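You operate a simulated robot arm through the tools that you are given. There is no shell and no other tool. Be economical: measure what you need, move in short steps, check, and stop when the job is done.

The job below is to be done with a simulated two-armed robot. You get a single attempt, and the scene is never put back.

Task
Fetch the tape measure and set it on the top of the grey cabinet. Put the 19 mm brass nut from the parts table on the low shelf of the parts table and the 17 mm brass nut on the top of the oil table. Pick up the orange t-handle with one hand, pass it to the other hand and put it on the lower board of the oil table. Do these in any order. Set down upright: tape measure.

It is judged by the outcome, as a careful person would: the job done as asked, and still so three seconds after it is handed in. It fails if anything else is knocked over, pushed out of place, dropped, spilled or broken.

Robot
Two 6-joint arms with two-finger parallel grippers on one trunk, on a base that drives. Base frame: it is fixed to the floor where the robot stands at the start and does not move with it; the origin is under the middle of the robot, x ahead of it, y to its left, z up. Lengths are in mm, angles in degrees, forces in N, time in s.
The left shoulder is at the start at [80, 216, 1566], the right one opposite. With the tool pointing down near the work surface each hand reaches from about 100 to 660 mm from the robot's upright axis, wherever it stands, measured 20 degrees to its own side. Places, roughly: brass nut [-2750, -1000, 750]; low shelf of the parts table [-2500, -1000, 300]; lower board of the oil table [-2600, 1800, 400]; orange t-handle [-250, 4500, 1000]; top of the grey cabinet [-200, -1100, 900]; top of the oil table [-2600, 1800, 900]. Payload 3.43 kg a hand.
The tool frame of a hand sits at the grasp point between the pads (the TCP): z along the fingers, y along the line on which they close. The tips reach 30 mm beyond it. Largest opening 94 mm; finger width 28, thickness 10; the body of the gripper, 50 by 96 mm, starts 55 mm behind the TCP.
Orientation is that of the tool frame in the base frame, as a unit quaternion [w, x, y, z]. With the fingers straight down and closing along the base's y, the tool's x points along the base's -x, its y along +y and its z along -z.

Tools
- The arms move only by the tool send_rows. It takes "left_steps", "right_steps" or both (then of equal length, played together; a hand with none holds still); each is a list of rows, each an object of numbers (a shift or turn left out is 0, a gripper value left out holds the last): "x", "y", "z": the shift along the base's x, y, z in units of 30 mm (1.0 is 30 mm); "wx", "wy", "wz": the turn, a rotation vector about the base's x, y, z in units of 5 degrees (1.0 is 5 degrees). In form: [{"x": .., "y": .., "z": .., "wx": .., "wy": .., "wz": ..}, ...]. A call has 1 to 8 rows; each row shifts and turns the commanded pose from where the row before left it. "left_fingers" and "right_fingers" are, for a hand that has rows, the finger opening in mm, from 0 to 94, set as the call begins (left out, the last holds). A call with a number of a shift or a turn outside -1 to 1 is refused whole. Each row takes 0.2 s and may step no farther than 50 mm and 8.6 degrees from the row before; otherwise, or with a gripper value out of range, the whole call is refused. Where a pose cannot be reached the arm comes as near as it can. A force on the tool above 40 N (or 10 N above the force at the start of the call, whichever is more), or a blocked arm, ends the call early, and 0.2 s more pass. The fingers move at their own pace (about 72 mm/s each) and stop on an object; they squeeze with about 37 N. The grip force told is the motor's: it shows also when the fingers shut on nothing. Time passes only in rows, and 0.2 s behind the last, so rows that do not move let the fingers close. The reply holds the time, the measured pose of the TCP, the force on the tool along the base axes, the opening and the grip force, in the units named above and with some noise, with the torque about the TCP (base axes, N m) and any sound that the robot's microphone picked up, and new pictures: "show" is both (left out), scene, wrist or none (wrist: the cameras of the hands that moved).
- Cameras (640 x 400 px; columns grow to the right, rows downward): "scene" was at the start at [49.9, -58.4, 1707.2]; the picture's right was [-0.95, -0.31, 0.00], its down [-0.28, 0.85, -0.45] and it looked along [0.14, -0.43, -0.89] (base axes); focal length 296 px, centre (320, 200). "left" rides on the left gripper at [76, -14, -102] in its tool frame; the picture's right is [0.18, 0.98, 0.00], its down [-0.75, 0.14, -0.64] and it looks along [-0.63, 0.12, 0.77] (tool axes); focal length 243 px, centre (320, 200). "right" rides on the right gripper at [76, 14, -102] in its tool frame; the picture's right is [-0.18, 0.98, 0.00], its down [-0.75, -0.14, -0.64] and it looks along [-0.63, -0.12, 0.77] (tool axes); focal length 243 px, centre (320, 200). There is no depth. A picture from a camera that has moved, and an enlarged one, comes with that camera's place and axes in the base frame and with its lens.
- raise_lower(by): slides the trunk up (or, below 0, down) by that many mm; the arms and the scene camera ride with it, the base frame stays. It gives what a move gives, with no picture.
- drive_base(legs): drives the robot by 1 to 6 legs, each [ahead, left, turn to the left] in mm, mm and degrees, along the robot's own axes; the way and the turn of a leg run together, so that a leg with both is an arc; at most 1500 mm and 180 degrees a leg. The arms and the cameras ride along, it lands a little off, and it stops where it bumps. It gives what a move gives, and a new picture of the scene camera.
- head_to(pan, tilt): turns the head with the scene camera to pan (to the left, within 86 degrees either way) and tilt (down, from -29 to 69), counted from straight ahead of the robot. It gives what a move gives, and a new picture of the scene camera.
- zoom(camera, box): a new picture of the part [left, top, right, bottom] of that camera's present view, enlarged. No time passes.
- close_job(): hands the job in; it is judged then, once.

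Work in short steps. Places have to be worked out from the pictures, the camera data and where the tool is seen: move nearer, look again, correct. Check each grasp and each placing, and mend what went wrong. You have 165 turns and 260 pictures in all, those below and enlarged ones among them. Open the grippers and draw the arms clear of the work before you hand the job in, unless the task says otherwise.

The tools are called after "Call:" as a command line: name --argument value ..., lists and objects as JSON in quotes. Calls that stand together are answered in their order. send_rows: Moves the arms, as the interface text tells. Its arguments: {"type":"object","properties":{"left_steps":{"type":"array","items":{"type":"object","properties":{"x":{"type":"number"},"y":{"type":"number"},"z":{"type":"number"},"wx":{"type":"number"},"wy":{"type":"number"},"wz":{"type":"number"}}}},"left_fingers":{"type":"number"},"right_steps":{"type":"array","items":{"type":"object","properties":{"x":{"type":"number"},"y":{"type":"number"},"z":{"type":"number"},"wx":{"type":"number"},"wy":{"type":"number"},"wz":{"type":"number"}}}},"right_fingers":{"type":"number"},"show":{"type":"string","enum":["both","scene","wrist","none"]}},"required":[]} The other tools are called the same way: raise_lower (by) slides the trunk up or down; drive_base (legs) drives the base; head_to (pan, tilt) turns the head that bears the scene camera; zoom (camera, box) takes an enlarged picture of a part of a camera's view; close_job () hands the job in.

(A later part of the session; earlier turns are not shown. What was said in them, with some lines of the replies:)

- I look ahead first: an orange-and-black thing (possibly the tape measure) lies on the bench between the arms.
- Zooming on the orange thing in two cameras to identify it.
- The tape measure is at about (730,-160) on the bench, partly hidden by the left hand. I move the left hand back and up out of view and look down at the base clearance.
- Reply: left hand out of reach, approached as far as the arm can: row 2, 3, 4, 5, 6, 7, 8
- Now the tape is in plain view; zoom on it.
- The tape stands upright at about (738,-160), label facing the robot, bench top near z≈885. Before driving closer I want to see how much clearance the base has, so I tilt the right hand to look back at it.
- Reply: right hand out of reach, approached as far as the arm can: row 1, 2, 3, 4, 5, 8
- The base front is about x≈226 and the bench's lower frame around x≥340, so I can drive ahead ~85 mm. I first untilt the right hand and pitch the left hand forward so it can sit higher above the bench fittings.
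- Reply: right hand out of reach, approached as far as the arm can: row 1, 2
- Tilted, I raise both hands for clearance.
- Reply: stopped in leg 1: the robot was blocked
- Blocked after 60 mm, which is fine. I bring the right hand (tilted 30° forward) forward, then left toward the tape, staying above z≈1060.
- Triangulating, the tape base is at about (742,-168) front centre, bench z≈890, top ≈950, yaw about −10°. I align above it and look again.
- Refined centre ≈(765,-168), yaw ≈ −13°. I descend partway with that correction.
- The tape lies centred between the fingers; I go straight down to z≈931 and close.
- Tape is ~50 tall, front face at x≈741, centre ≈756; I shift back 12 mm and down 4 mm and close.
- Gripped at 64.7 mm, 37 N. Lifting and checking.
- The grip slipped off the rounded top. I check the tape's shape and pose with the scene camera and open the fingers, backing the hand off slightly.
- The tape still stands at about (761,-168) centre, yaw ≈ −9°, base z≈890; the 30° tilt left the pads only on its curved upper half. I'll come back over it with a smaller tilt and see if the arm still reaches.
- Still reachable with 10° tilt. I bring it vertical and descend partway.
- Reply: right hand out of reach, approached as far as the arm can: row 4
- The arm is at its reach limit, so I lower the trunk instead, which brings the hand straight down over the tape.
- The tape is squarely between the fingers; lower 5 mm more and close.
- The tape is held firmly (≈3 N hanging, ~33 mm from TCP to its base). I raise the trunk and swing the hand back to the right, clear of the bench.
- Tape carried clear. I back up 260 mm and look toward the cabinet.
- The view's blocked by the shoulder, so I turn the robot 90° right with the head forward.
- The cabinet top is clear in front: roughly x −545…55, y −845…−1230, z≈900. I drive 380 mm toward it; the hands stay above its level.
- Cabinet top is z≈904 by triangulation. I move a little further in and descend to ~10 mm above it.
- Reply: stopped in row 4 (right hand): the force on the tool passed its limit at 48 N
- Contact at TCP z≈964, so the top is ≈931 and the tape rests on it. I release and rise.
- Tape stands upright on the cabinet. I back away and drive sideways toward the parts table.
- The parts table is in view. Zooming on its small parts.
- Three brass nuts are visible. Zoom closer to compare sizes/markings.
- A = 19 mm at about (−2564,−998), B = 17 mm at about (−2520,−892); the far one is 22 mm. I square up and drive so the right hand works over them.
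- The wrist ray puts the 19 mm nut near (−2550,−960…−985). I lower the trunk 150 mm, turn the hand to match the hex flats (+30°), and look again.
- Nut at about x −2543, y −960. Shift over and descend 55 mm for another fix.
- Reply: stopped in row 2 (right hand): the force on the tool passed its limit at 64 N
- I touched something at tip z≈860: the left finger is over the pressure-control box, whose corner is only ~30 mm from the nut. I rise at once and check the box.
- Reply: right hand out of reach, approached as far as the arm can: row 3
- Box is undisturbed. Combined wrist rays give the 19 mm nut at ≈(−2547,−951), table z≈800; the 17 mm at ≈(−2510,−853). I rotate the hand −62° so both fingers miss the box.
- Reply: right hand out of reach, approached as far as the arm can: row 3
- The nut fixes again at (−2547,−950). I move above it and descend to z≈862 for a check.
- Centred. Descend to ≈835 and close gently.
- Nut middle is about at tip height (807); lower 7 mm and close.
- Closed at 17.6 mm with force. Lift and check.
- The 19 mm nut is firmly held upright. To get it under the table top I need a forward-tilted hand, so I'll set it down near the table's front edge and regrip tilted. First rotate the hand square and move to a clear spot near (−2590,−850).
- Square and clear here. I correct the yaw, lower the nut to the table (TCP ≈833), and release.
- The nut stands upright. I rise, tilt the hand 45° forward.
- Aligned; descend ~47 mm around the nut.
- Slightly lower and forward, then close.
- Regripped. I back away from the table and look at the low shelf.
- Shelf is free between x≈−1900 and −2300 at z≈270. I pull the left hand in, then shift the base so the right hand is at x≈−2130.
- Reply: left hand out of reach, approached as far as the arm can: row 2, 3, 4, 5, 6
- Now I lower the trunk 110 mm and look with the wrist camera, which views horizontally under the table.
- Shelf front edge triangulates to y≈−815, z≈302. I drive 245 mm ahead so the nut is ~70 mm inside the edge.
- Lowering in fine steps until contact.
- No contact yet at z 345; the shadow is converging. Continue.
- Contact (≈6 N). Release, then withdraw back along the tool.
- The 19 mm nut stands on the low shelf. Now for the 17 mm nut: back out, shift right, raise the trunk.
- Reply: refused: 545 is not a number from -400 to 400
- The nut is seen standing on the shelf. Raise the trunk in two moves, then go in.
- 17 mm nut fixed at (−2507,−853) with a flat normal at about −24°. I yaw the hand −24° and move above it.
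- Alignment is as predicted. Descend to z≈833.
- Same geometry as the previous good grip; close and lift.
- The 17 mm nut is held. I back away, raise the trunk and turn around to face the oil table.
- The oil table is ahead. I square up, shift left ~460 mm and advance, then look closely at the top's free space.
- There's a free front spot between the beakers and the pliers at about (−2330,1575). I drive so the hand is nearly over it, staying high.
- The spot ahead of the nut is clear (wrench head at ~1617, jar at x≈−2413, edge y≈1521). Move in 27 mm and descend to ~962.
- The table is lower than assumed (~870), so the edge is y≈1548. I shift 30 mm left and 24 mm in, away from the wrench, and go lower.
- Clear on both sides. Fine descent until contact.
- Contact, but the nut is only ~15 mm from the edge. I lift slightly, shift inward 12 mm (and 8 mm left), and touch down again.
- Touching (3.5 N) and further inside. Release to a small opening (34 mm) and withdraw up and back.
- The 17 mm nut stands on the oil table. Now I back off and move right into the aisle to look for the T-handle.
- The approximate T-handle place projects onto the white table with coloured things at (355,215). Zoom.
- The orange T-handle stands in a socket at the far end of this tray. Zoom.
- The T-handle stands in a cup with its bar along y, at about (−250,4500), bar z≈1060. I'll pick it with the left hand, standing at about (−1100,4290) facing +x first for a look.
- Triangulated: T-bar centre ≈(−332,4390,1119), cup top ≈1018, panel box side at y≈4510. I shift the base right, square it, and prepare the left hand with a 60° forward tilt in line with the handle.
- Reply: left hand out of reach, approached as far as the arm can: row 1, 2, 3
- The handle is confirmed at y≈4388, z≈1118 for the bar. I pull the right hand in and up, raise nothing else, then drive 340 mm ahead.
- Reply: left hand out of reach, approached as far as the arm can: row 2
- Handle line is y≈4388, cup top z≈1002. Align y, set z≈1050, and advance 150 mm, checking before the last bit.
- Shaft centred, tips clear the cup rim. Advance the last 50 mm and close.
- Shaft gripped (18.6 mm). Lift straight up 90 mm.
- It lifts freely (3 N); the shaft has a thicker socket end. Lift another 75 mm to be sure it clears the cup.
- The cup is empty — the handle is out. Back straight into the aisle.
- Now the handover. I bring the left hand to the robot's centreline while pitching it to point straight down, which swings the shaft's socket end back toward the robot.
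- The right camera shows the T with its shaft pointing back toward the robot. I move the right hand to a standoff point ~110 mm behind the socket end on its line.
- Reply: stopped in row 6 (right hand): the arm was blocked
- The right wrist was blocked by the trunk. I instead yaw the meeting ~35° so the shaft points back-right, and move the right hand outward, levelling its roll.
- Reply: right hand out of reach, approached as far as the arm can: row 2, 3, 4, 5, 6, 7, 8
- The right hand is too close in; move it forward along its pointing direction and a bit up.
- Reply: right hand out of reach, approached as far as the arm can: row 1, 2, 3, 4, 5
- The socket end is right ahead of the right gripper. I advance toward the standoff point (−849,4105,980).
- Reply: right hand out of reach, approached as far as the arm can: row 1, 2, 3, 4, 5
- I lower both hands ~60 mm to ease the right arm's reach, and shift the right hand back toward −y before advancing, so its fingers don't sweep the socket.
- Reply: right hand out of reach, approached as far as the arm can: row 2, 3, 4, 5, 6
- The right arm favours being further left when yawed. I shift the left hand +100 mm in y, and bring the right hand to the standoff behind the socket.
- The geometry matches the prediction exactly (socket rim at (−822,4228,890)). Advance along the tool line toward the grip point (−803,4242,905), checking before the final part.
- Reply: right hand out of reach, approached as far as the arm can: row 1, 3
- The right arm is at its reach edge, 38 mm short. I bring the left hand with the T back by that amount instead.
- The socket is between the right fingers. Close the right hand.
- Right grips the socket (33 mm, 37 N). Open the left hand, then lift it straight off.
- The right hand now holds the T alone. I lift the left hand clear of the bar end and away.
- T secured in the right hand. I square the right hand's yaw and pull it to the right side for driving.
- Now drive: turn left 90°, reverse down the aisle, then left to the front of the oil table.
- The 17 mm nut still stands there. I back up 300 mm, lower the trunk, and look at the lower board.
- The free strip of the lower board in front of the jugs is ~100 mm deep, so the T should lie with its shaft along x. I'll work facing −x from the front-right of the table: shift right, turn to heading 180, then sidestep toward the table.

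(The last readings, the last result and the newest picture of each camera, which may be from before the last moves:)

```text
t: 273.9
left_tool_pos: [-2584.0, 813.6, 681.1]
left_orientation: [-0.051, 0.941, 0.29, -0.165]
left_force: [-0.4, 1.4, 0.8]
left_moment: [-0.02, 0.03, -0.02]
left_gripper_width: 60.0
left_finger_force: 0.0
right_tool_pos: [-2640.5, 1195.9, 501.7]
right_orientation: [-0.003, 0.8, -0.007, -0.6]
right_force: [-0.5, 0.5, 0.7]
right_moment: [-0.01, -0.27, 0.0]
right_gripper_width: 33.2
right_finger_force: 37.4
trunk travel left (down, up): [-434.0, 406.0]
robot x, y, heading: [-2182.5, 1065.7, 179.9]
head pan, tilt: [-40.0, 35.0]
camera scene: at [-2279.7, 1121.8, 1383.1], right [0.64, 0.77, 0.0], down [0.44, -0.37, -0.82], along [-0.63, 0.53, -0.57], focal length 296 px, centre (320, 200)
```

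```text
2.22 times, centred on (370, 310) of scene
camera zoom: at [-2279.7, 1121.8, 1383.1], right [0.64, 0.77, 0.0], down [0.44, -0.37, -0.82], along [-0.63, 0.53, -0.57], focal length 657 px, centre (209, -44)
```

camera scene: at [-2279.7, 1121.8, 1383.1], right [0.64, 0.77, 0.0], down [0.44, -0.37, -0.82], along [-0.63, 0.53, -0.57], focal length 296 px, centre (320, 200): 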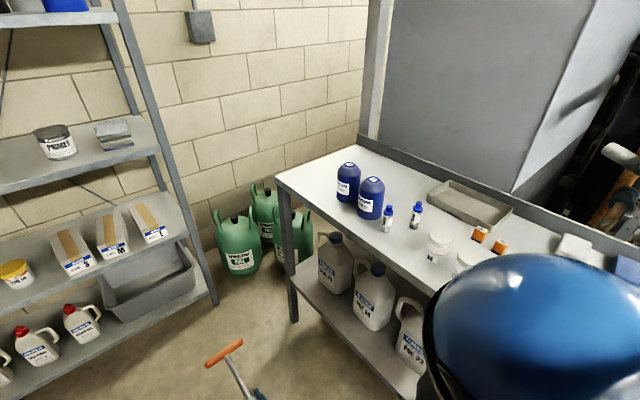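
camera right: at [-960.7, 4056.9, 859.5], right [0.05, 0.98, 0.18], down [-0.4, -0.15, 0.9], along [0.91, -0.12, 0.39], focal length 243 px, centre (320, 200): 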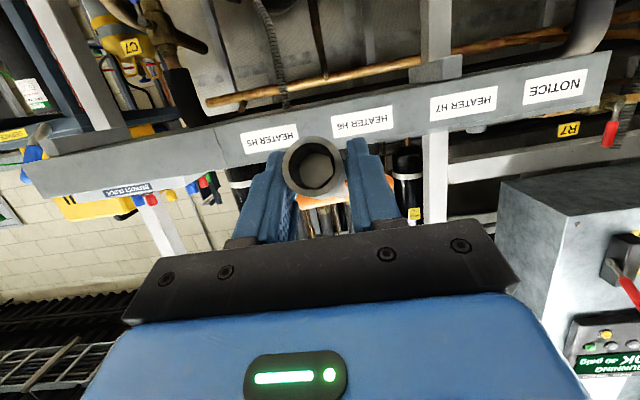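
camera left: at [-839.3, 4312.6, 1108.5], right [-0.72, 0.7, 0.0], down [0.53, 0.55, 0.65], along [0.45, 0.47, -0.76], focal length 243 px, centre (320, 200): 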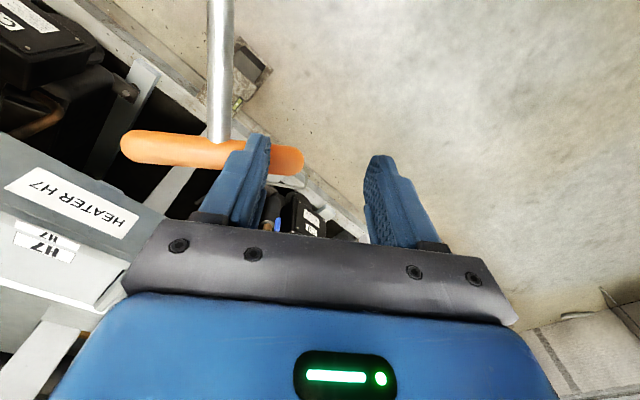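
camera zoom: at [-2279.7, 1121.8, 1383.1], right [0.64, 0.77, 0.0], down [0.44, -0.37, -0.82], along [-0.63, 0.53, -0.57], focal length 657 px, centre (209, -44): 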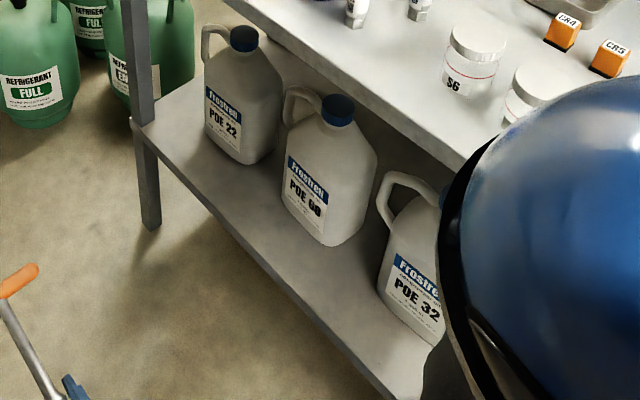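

I now have the layout: jug 1–2 gap x −2836…−2714, jug 2–3 gap −2627…−2510, jug fronts y≈1655, board edge y≈1569. Target: bar at x≈−2745 in the first gap, hand at (−2599,1618) in front of the second. I tilt the hand down to level the T and extend sideways.

Call:
send_rows --right_steps '[{"wy": -1, "y": 0.5}, {"wy": -1, "y": 0.7}, {"wy": -1, "y": 0.8}, {"wy": -1, "y": 0.8}, {"wy": -1, "y": 0.8}, {"wy": -1, "y": 0.8}, {"wy": -1, "y": 0.8}, {"wy": -1, "y": 0.8}]' --show "both"

```text
t: 275.7
left_tool_pos: [-2585.7, 813.6, 680.8]
left_orientation: [-0.051, 0.941, 0.29, -0.167]
left_force: [-0.6, -0.2, 0.5]
left_moment: [-0.03, 0.01, 0.0]
left_gripper_width: 60.0
left_finger_force: 0.0
right_tool_pos: [-2638.8, 1375.6, 500.7]
right_orientation: [-0.004, 0.957, -0.004, -0.29]
right_force: [0.7, -0.5, 0.0]
right_moment: [0.04, -0.25, 0.02]
right_gripper_width: 33.1
right_finger_force: 37.3
trunk travel left (down, up): [-434.0, 406.0]
robot x, y, heading: [-2182.8, 1062.0, 179.7]
head pan, tilt: [-40.0, 35.0]
camera scene: at [-2280.2, 1122.3, 1383.0], right [0.64, 0.76, 0.0], down [0.44, -0.37, -0.82], along [-0.63, 0.53, -0.57], focal length 296 px, centre (320, 200)
camera right: at [-2518.4, 1359.1, 545.7], right [-0.16, -0.98, 0.1], down [-0.27, 0.14, 0.95], along [-0.95, 0.13, -0.29], focal length 243 px, centre (320, 200)
```

scene: 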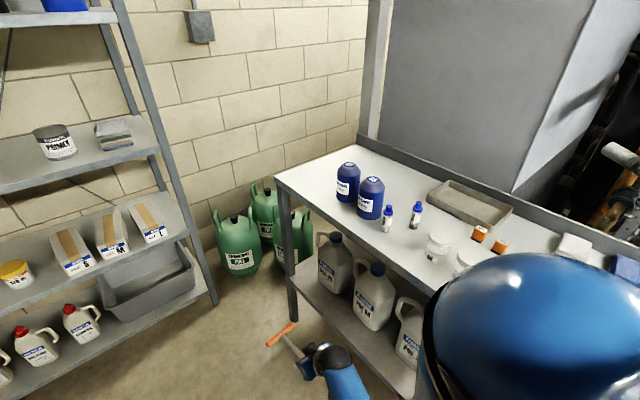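
right: 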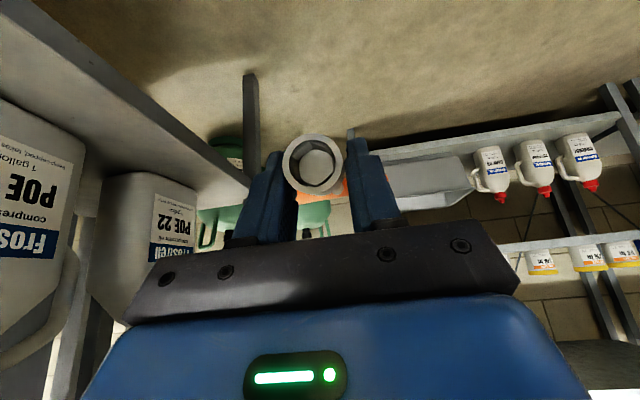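

Works well. Drive right 105 mm and back 40 mm, then extend the hand the remaining distance while staying high.

Call:
drive_base --legs '[[-40, -105, 0]]'

Call:
send_rows --right_steps '[{"y": 0.8}, {"y": 0.8}, {"y": 0.8}, {}]' --show "both"

```text
t: 276.9
left_tool_pos: [-2544.4, 915.9, 681.0]
left_orientation: [-0.05, 0.941, 0.291, -0.166]
left_force: [0.3, 0.2, -0.4]
left_moment: [-0.01, -0.03, 0.0]
left_gripper_width: 60.1
left_finger_force: 0.1
right_tool_pos: [-2599.8, 1476.7, 501.8]
right_orientation: [-0.004, 0.957, -0.003, -0.29]
right_force: [0.4, -0.6, 0.3]
right_moment: [0.01, -0.23, 0.0]
right_gripper_width: 33.1
right_finger_force: 36.6
trunk travel left (down, up): [-434.0, 406.0]
robot x, y, heading: [-2146.1, 1168.7, 179.8]
head pan, tilt: [-40.0, 35.0]
camera scene: at [-2239.8, 1224.4, 1383.0], right [0.64, 0.77, 0.0], down [0.44, -0.37, -0.82], along [-0.63, 0.53, -0.57], focal length 296 px, centre (320, 200)
```

scene: 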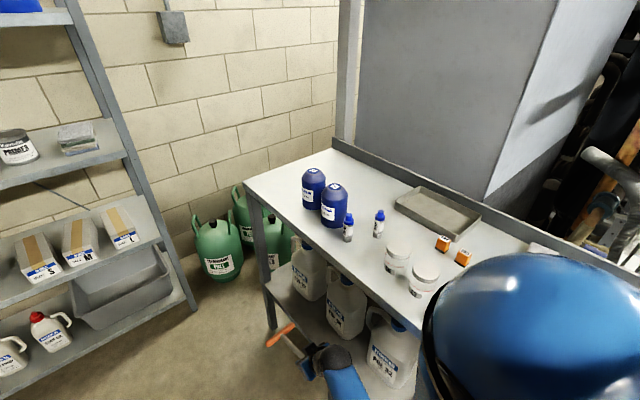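

```text
t: 277.9
left_tool_pos: [-2545.3, 916.8, 681.9]
left_orientation: [-0.051, 0.941, 0.292, -0.165]
left_force: [0.6, 0.2, 0.2]
left_moment: [0.01, 0.0, 0.01]
left_gripper_width: 60.1
left_finger_force: 0.0
right_tool_pos: [-2600.9, 1549.5, 502.6]
right_orientation: [-0.004, 0.957, -0.005, -0.29]
right_force: [0.1, 0.2, 0.2]
right_moment: [0.0, -0.25, -0.01]
right_gripper_width: 33.2
right_finger_force: 37.2
trunk travel left (down, up): [-434.0, 406.0]
robot x, y, heading: [-2143.4, 1167.4, 179.8]
head pan, tilt: [-40.0, 35.0]
camera scene: at [-2239.8, 1224.0, 1383.1], right [0.64, 0.77, 0.0], down [0.44, -0.37, -0.82], along [-0.63, 0.53, -0.57], focal length 296 px, centre (320, 200)
camera right: at [-2479.7, 1533.8, 546.9], right [-0.16, -0.98, 0.1], down [-0.27, 0.14, 0.95], along [-0.95, 0.13, -0.29], focal length 243 px, centre (320, 200)
```

scene: 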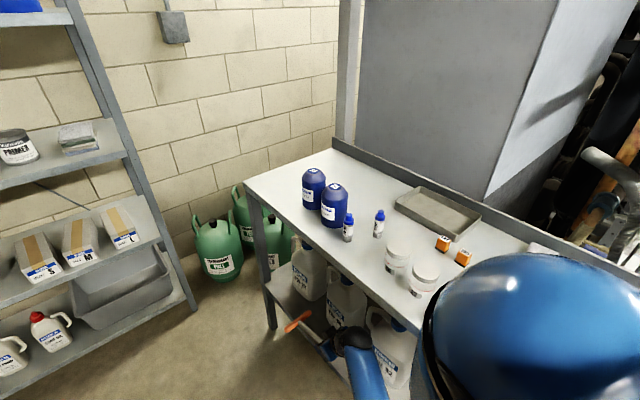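
right: 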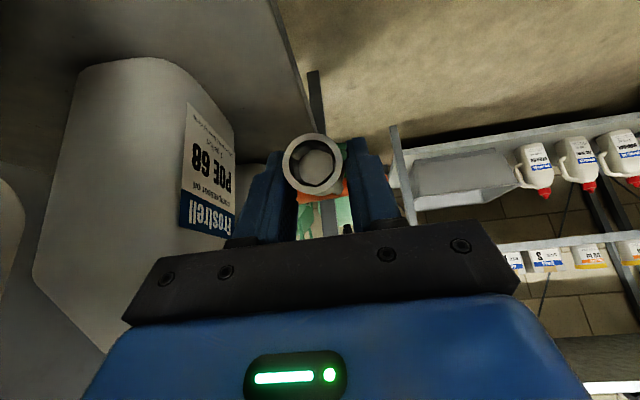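

Pointing straight along −x would crowd jug 3 with the wrist, so I yaw the hand 15° toward the table's back; target TCP ≈(−2615,1592), bar centre ≈(−2756,1630).

Call:
send_rows --right_steps '[{"wz": -1, "x": -0.15}, {"wz": -1, "x": -0.15, "y": 0.4}, {"wz": -1, "x": -0.15, "y": 0.5}, {"y": 0.5}, {}]' --show "both"

```text
t: 279.1
left_tool_pos: [-2546.1, 914.6, 681.4]
left_orientation: [-0.051, 0.941, 0.29, -0.165]
left_force: [-1.0, -0.4, 0.9]
left_moment: [0.02, -0.01, -0.01]
left_gripper_width: 60.0
left_finger_force: 0.1
right_tool_pos: [-2613.2, 1590.0, 499.7]
right_orientation: [-0.041, 0.948, -0.129, -0.287]
right_force: [1.6, -6.9, 0.3]
right_moment: [-0.33, -0.35, 0.73]
right_gripper_width: 34.0
right_finger_force: 36.7
trunk travel left (down, up): [-434.0, 406.0]
robot x, y, heading: [-2144.1, 1164.6, 179.7]
head pan, tilt: [-40.0, 35.0]
camera scene: at [-2239.8, 1223.6, 1383.1], right [0.64, 0.77, 0.0], down [0.44, -0.37, -0.82], along [-0.63, 0.53, -0.57], focal length 296 px, centre (320, 200)
camera right: at [-2500.4, 1544.4, 544.8], right [-0.41, -0.91, 0.1], down [-0.23, 0.21, 0.95], along [-0.88, 0.37, -0.29], focal length 243 px, centre (320, 200)
```

scene: 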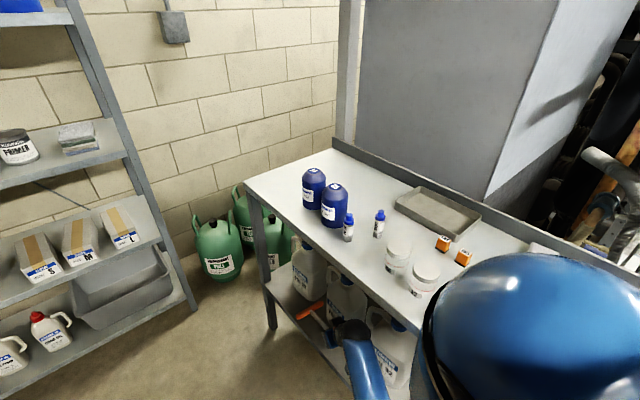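
right: 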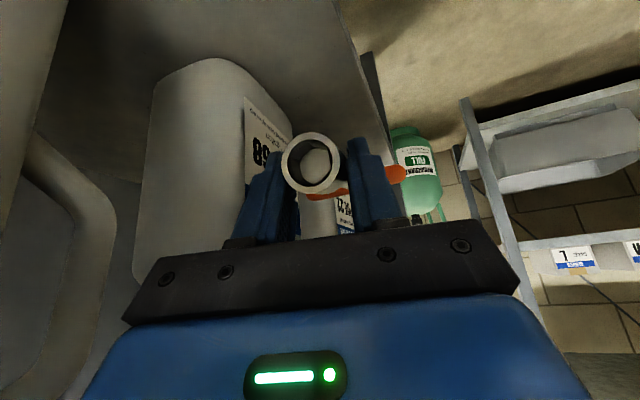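

There's a −7 N sideways contact: the bar end is touching a jug. I back off 20 mm and look.

Call:
send_rows --right_steps '[{"y": -0.4}, {"y": -0.4}, {}]' --show "none"

Call:
zoom --camera "scene" --box '[250, 220, 430, 400]'

```text
t: 279.9
left_tool_pos: [-2546.3, 915.5, 680.8]
left_orientation: [-0.05, 0.941, 0.291, -0.166]
left_force: [-0.1, 0.0, 0.3]
left_moment: [0.02, 0.01, 0.01]
left_gripper_width: 59.9
left_finger_force: 0.2
right_tool_pos: [-2613.0, 1567.6, 500.7]
right_orientation: [-0.042, 0.948, -0.13, -0.287]
right_force: [0.2, 0.9, -0.5]
right_moment: [-0.01, -0.24, 0.01]
right_gripper_width: 33.6
right_finger_force: 37.2
trunk travel left (down, up): [-434.0, 406.0]
robot x, y, heading: [-2142.4, 1166.3, 179.8]
head pan, tilt: [-40.0, 35.0]
```

```text
2.22 times, centred on (340, 310) of scene
camera zoom: at [-2240.1, 1224.6, 1383.0], right [0.64, 0.77, 0.0], down [0.44, -0.37, -0.82], along [-0.63, 0.53, -0.57], focal length 657 px, centre (276, -44)
```

zoom: 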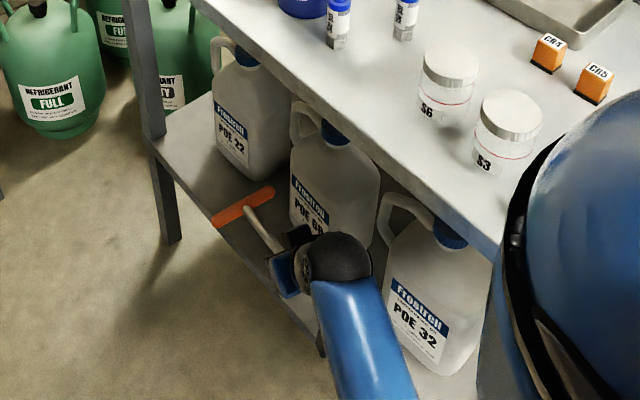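

All jugs stand. I shift 22 mm toward −x so the bar sits mid-gap, then move in again.

Call:
send_rows --right_steps '[{"x": -0.4}, {"x": -0.4}, {"y": 0.4}, {"y": 0.35}, {}]' --show "wrist"

Call:
zoom --camera "scene" --box '[250, 220, 430, 400]'

```text
t: 281.1
left_tool_pos: [-2545.2, 915.3, 682.0]
left_orientation: [-0.05, 0.941, 0.29, -0.166]
left_force: [0.1, 0.7, 0.1]
left_moment: [0.02, -0.01, 0.0]
left_gripper_width: 59.9
left_finger_force: 0.1
right_tool_pos: [-2637.2, 1588.9, 499.5]
right_orientation: [-0.041, 0.948, -0.129, -0.287]
right_force: [0.0, 0.5, 0.2]
right_moment: [-0.07, -0.24, -0.01]
right_gripper_width: 33.6
right_finger_force: 36.9
trunk travel left (down, up): [-434.0, 406.0]
robot x, y, heading: [-2142.5, 1167.8, 179.9]
head pan, tilt: [-40.0, 35.0]
camera right: at [-2524.4, 1543.2, 544.1], right [-0.41, -0.91, 0.1], down [-0.22, 0.2, 0.95], along [-0.88, 0.37, -0.29], focal length 243 px, centre (320, 200)
```

right: 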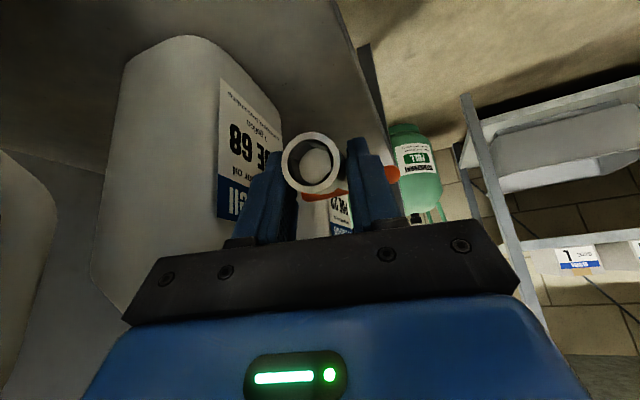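

```text
2.22 times, centred on (340, 310) of scene
camera zoom: at [-2239.9, 1224.2, 1383.0], right [0.64, 0.77, 0.0], down [0.44, -0.37, -0.82], along [-0.63, 0.53, -0.57], focal length 657 px, centre (276, -44)
```

zoom: 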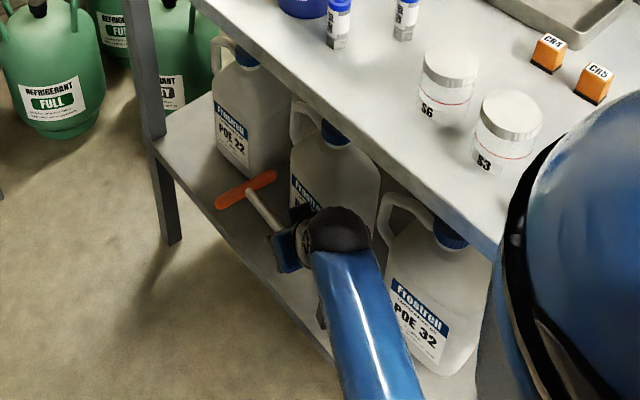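

No contact force, and the bar is in the jug 1–2 gap. Lower with the trunk 65 mm.

Call:
raise_lower --by -65

Call:
send_rows --right_steps '[{}]' --show "both"

```text
t: 282.1
left_tool_pos: [-2544.6, 915.5, 616.3]
left_orientation: [-0.05, 0.941, 0.29, -0.166]
left_force: [0.4, 1.0, 0.2]
left_moment: [0.01, 0.0, 0.01]
left_gripper_width: 60.1
left_finger_force: 0.0
right_tool_pos: [-2636.0, 1589.7, 436.2]
right_orientation: [-0.041, 0.948, -0.129, -0.287]
right_force: [0.6, 0.4, 0.3]
right_moment: [-0.02, -0.22, -0.01]
right_gripper_width: 33.1
right_finger_force: 36.8
trunk travel left (down, up): [-369.0, 471.0]
robot x, y, heading: [-2138.6, 1163.6, 179.8]
head pan, tilt: [-40.0, 35.0]
```

```text
t: 282.5
left_tool_pos: [-2545.2, 915.9, 616.2]
left_orientation: [-0.051, 0.941, 0.29, -0.166]
left_force: [0.0, 1.1, -0.3]
left_moment: [-0.02, 0.02, -0.01]
left_gripper_width: 60.2
left_finger_force: 0.2
right_tool_pos: [-2637.1, 1590.7, 435.2]
right_orientation: [-0.041, 0.948, -0.129, -0.287]
right_force: [1.0, 1.6, -0.2]
right_moment: [-0.05, -0.19, 0.01]
right_gripper_width: 33.4
right_finger_force: 37.4
trunk travel left (down, up): [-369.0, 471.0]
robot x, y, heading: [-2141.8, 1164.9, 180.0]
head pan, tilt: [-40.0, 35.0]
camera scene: at [-2240.0, 1224.3, 1318.1], right [0.64, 0.77, 0.0], down [0.44, -0.37, -0.82], along [-0.63, 0.53, -0.57], focal length 296 px, centre (320, 200)
camera right: at [-2524.5, 1543.2, 479.2], right [-0.41, -0.91, 0.1], down [-0.22, 0.2, 0.95], along [-0.88, 0.37, -0.29], focal length 243 px, centre (320, 200)
```

scene: 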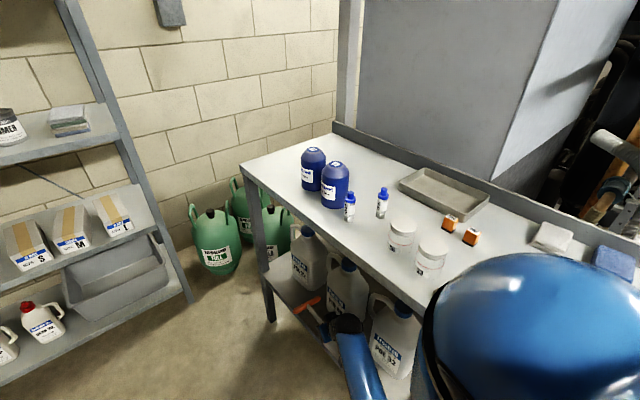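
right: 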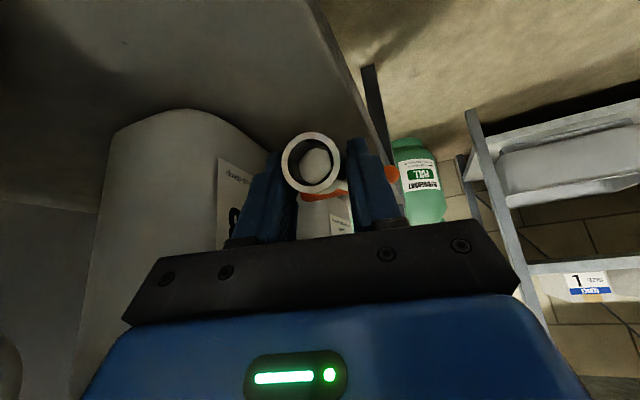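

Continue in fine steps to contact.

Call:
send_rows --right_steps '[{"z": -0.12}, {"z": -0.12}, {"z": -0.12}, {"z": -0.12}, {"z": -0.12}, {"z": -0.12}, {}]' --show "wrist"

```text
t: 284.1
left_tool_pos: [-2544.1, 914.8, 615.8]
left_orientation: [-0.051, 0.941, 0.291, -0.166]
left_force: [-0.2, 0.4, -0.3]
left_moment: [-0.01, -0.03, 0.01]
left_gripper_width: 59.8
left_finger_force: 0.0
right_tool_pos: [-2637.8, 1589.5, 415.8]
right_orientation: [-0.042, 0.948, -0.129, -0.289]
right_force: [2.6, 0.0, 5.2]
right_moment: [-0.16, 0.95, 0.14]
right_gripper_width: 33.5
right_finger_force: 36.7
trunk travel left (down, up): [-369.0, 471.0]
robot x, y, heading: [-2141.5, 1167.5, 180.0]
head pan, tilt: [-40.0, 35.0]
camera right: at [-2524.1, 1542.8, 458.7], right [-0.41, -0.91, 0.1], down [-0.22, 0.2, 0.95], along [-0.88, 0.37, -0.28], focal length 243 px, centre (320, 200)
```

right: 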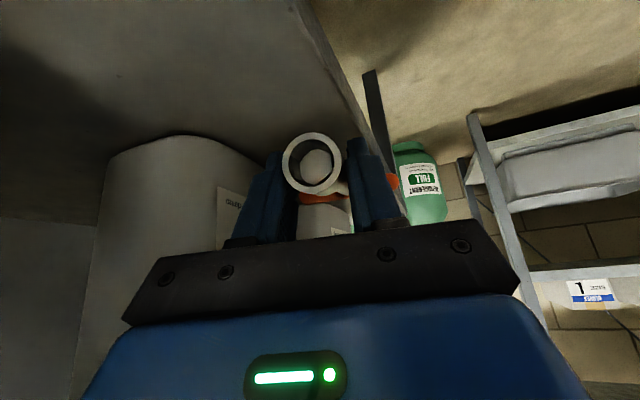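

The bar rests on the board (5 N, moment confirms contact at the bar) and the fingertips are almost touching. Release gently to 50 mm.

Call:
send_rows --right_steps '[{}, {}, {}]' --right_fingers 50 --show "wrist"

```text
t: 284.9
left_tool_pos: [-2545.4, 915.8, 616.3]
left_orientation: [-0.052, 0.941, 0.291, -0.166]
left_force: [0.5, -0.4, 0.0]
left_moment: [0.01, -0.01, 0.02]
left_gripper_width: 59.8
left_finger_force: 0.0
right_tool_pos: [-2636.2, 1590.2, 413.8]
right_orientation: [-0.042, 0.949, -0.129, -0.286]
right_force: [1.0, 0.6, -0.5]
right_moment: [0.02, 0.02, 0.02]
right_gripper_width: 49.9
right_finger_force: 0.0
trunk travel left (down, up): [-369.0, 471.0]
robot x, y, heading: [-2142.2, 1166.8, 180.0]
head pan, tilt: [-40.0, 35.0]
camera right: at [-2524.1, 1542.6, 457.9], right [-0.41, -0.91, 0.1], down [-0.22, 0.2, 0.95], along [-0.88, 0.37, -0.29], focal length 243 px, centre (320, 200)
```

right: 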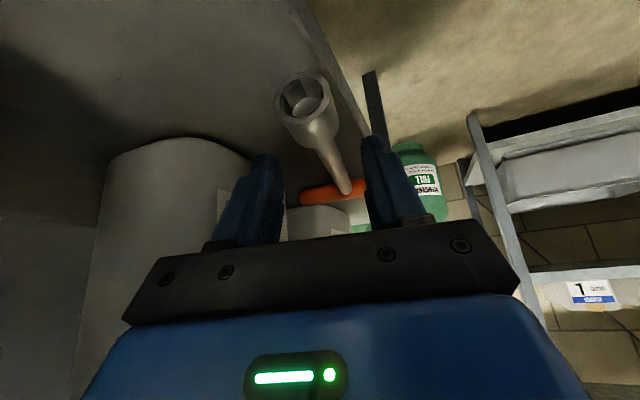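

The T lies on the board, released. I raise the trunk to lift the hand off, then withdraw toward the front.

Call:
raise_lower --by 80

Call:
send_rows --right_steps '[{"y": -0.8}, {"y": -1}, {"y": -1}, {"y": -1}, {"y": -1}, {"y": -1}, {"y": -1}, {}]' --show "both"

Call:
zoom --camera "scene" --box '[240, 210, 440, 390]'

```text
t: 286.1
left_tool_pos: [-2545.7, 914.7, 696.9]
left_orientation: [-0.05, 0.941, 0.291, -0.166]
left_force: [0.5, 0.0, -0.2]
left_moment: [0.0, 0.0, 0.01]
left_gripper_width: 60.2
left_finger_force: 0.1
right_tool_pos: [-2636.1, 1589.5, 493.0]
right_orientation: [-0.042, 0.948, -0.129, -0.287]
right_force: [0.2, 0.1, -0.1]
right_moment: [-0.02, -0.04, 0.01]
right_gripper_width: 50.3
right_finger_force: 0.0
trunk travel left (down, up): [-449.0, 391.0]
robot x, y, heading: [-2141.2, 1166.6, 179.6]
head pan, tilt: [-40.0, 35.0]
```

```text
t: 287.9
left_tool_pos: [-2545.1, 915.1, 695.0]
left_orientation: [-0.052, 0.941, 0.29, -0.166]
left_force: [-0.4, -0.6, 0.2]
left_moment: [-0.03, -0.04, 0.01]
left_gripper_width: 59.9
left_finger_force: 0.1
right_tool_pos: [-2636.9, 1384.3, 493.5]
right_orientation: [-0.042, 0.948, -0.13, -0.287]
right_force: [1.0, -0.3, -0.5]
right_moment: [0.0, -0.02, -0.01]
right_gripper_width: 50.1
right_finger_force: 0.0
trunk travel left (down, up): [-449.0, 391.0]
robot x, y, heading: [-2142.0, 1165.5, 180.0]
head pan, tilt: [-40.0, 35.0]
camera scene: at [-2239.5, 1224.2, 1398.1], right [0.64, 0.77, 0.0], down [0.44, -0.37, -0.82], along [-0.63, 0.53, -0.57], focal length 296 px, centre (320, 200)
camera right: at [-2524.4, 1337.8, 537.2], right [-0.41, -0.91, 0.1], down [-0.22, 0.2, 0.95], along [-0.88, 0.37, -0.29], focal length 243 px, centre (320, 200)
```

scene: 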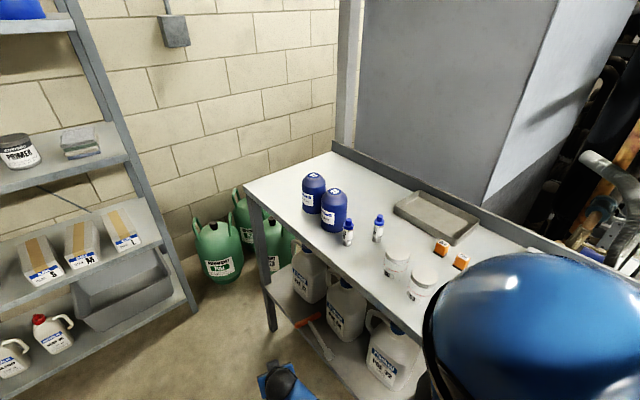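
right: 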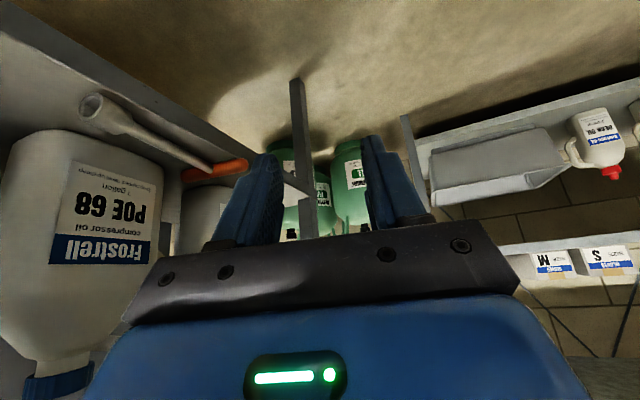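

```text
2.22 times, centred on (340, 300) of scene
camera zoom: at [-2239.5, 1224.2, 1398.1], right [0.64, 0.77, 0.0], down [0.44, -0.37, -0.82], along [-0.63, 0.53, -0.57], focal length 657 px, centre (276, -22)
```

zoom: 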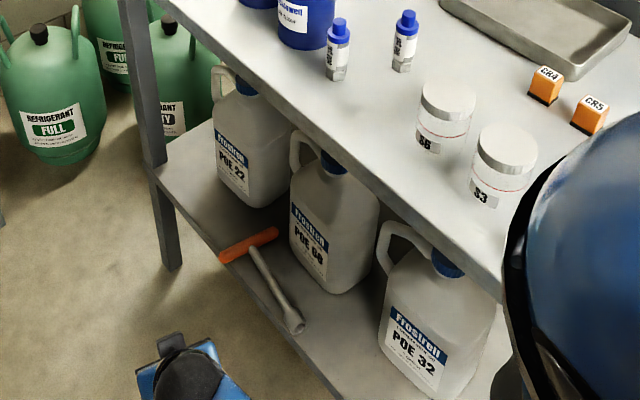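

Everything lies as intended: T-handle flat on the lower board, jugs upright. I step away from the table, open both grippers, and take a last look at the 17 mm nut.

Call:
drive_base --legs '[[0, 450, 0]]'

Call:
send_rows --right_steps '[{}, {}]' --left_steps '[{}, {}]' --right_fingers 94 --left_fingers 94 --show "none"

Call:
head_to --pan -80 --tilt 20

```text
t: 290.6
left_tool_pos: [-2540.6, 462.6, 696.4]
left_orientation: [-0.05, 0.939, 0.296, -0.166]
left_force: [0.2, 0.5, -0.4]
left_moment: [-0.02, -0.01, 0.02]
left_gripper_width: 60.1
left_finger_force: 0.0
right_tool_pos: [-2638.5, 930.3, 494.1]
right_orientation: [-0.041, 0.949, -0.124, -0.287]
right_force: [-0.1, -0.1, 0.3]
right_moment: [-0.02, -0.01, -0.01]
right_gripper_width: 49.8
right_finger_force: 0.1
trunk travel left (down, up): [-449.0, 391.0]
robot x, y, heading: [-2137.4, 716.2, -179.5]
head pan, tilt: [-40.0, 35.0]
camera scene: at [-2238.3, 773.0, 1398.1], right [0.64, 0.77, 0.0], down [0.44, -0.36, -0.82], along [-0.63, 0.52, -0.57], focal length 296 px, centre (320, 200)
```

scene: 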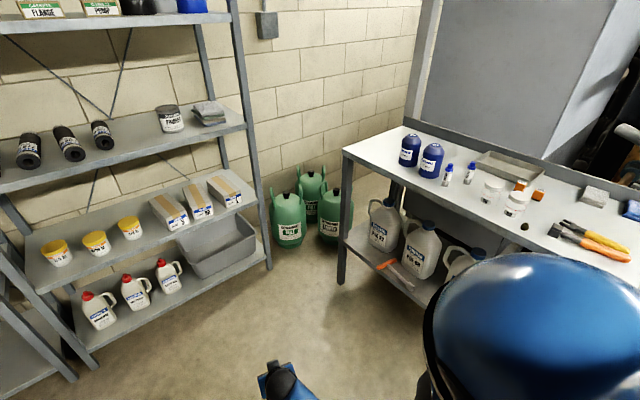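

```text
t: 291.2
left_tool_pos: [-2541.0, 461.9, 696.1]
left_orientation: [-0.05, 0.939, 0.296, -0.166]
left_force: [-0.2, 0.4, 0.3]
left_moment: [0.02, 0.0, 0.0]
left_gripper_width: 94.1
left_finger_force: 0.1
right_tool_pos: [-2637.3, 928.6, 493.0]
right_orientation: [-0.041, 0.949, -0.124, -0.287]
right_force: [0.0, 0.4, -0.8]
right_moment: [0.04, 0.0, 0.01]
right_gripper_width: 93.8
right_finger_force: 0.0
trunk travel left (down, up): [-449.0, 391.0]
robot x, y, heading: [-2137.1, 719.6, -179.4]
head pan, tilt: [-40.0, 35.0]
```

```text
t: 292.3
left_tool_pos: [-2540.7, 463.1, 696.5]
left_orientation: [-0.05, 0.939, 0.296, -0.166]
left_force: [-0.3, 0.5, 0.3]
left_moment: [-0.03, -0.02, 0.01]
left_gripper_width: 94.0
left_finger_force: 0.1
right_tool_pos: [-2637.2, 929.6, 492.8]
right_orientation: [-0.039, 0.949, -0.124, -0.287]
right_force: [0.0, -0.2, -0.3]
right_moment: [0.01, 0.0, -0.01]
right_gripper_width: 94.0
right_finger_force: 0.0
trunk travel left (down, up): [-449.0, 391.0]
robot x, y, heading: [-2142.5, 717.1, -179.4]
head pan, tilt: [-80.0, 20.0]
camera scene: at [-2187.4, 808.7, 1421.9], right [0.98, 0.18, 0.0], down [0.06, -0.34, -0.94], along [-0.17, 0.92, -0.34], focal length 296 px, centre (320, 200)
```

scene: 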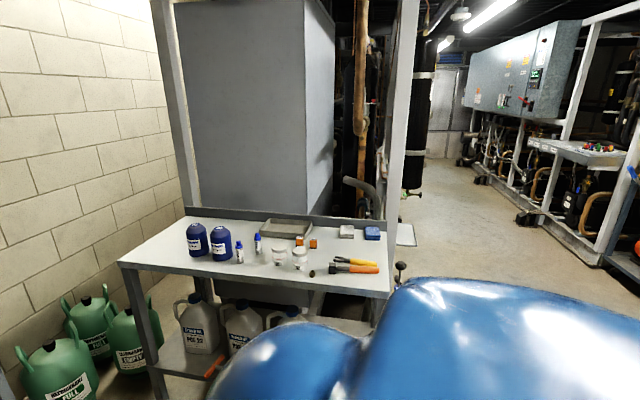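

The 17 mm nut is standing on the oil table and the T-handle is on its lower board. Both hands are open and clear, so I hand the job in.

Call:
close_job

```text
The job is handed in.
```

The job is handed in, with all four items placed as asked:
- **Tape measure:** upright on the grey cabinet.
- **19 mm nut:** on the parts table's low shelf.
- **17 mm nut:** on top of the oil table.
- **Orange T-handle:** passed from the left hand to the right and laid on the oil table's lower board.

I lightly touched a pressure-control box and an oil jug along the way; both still stood where they were.
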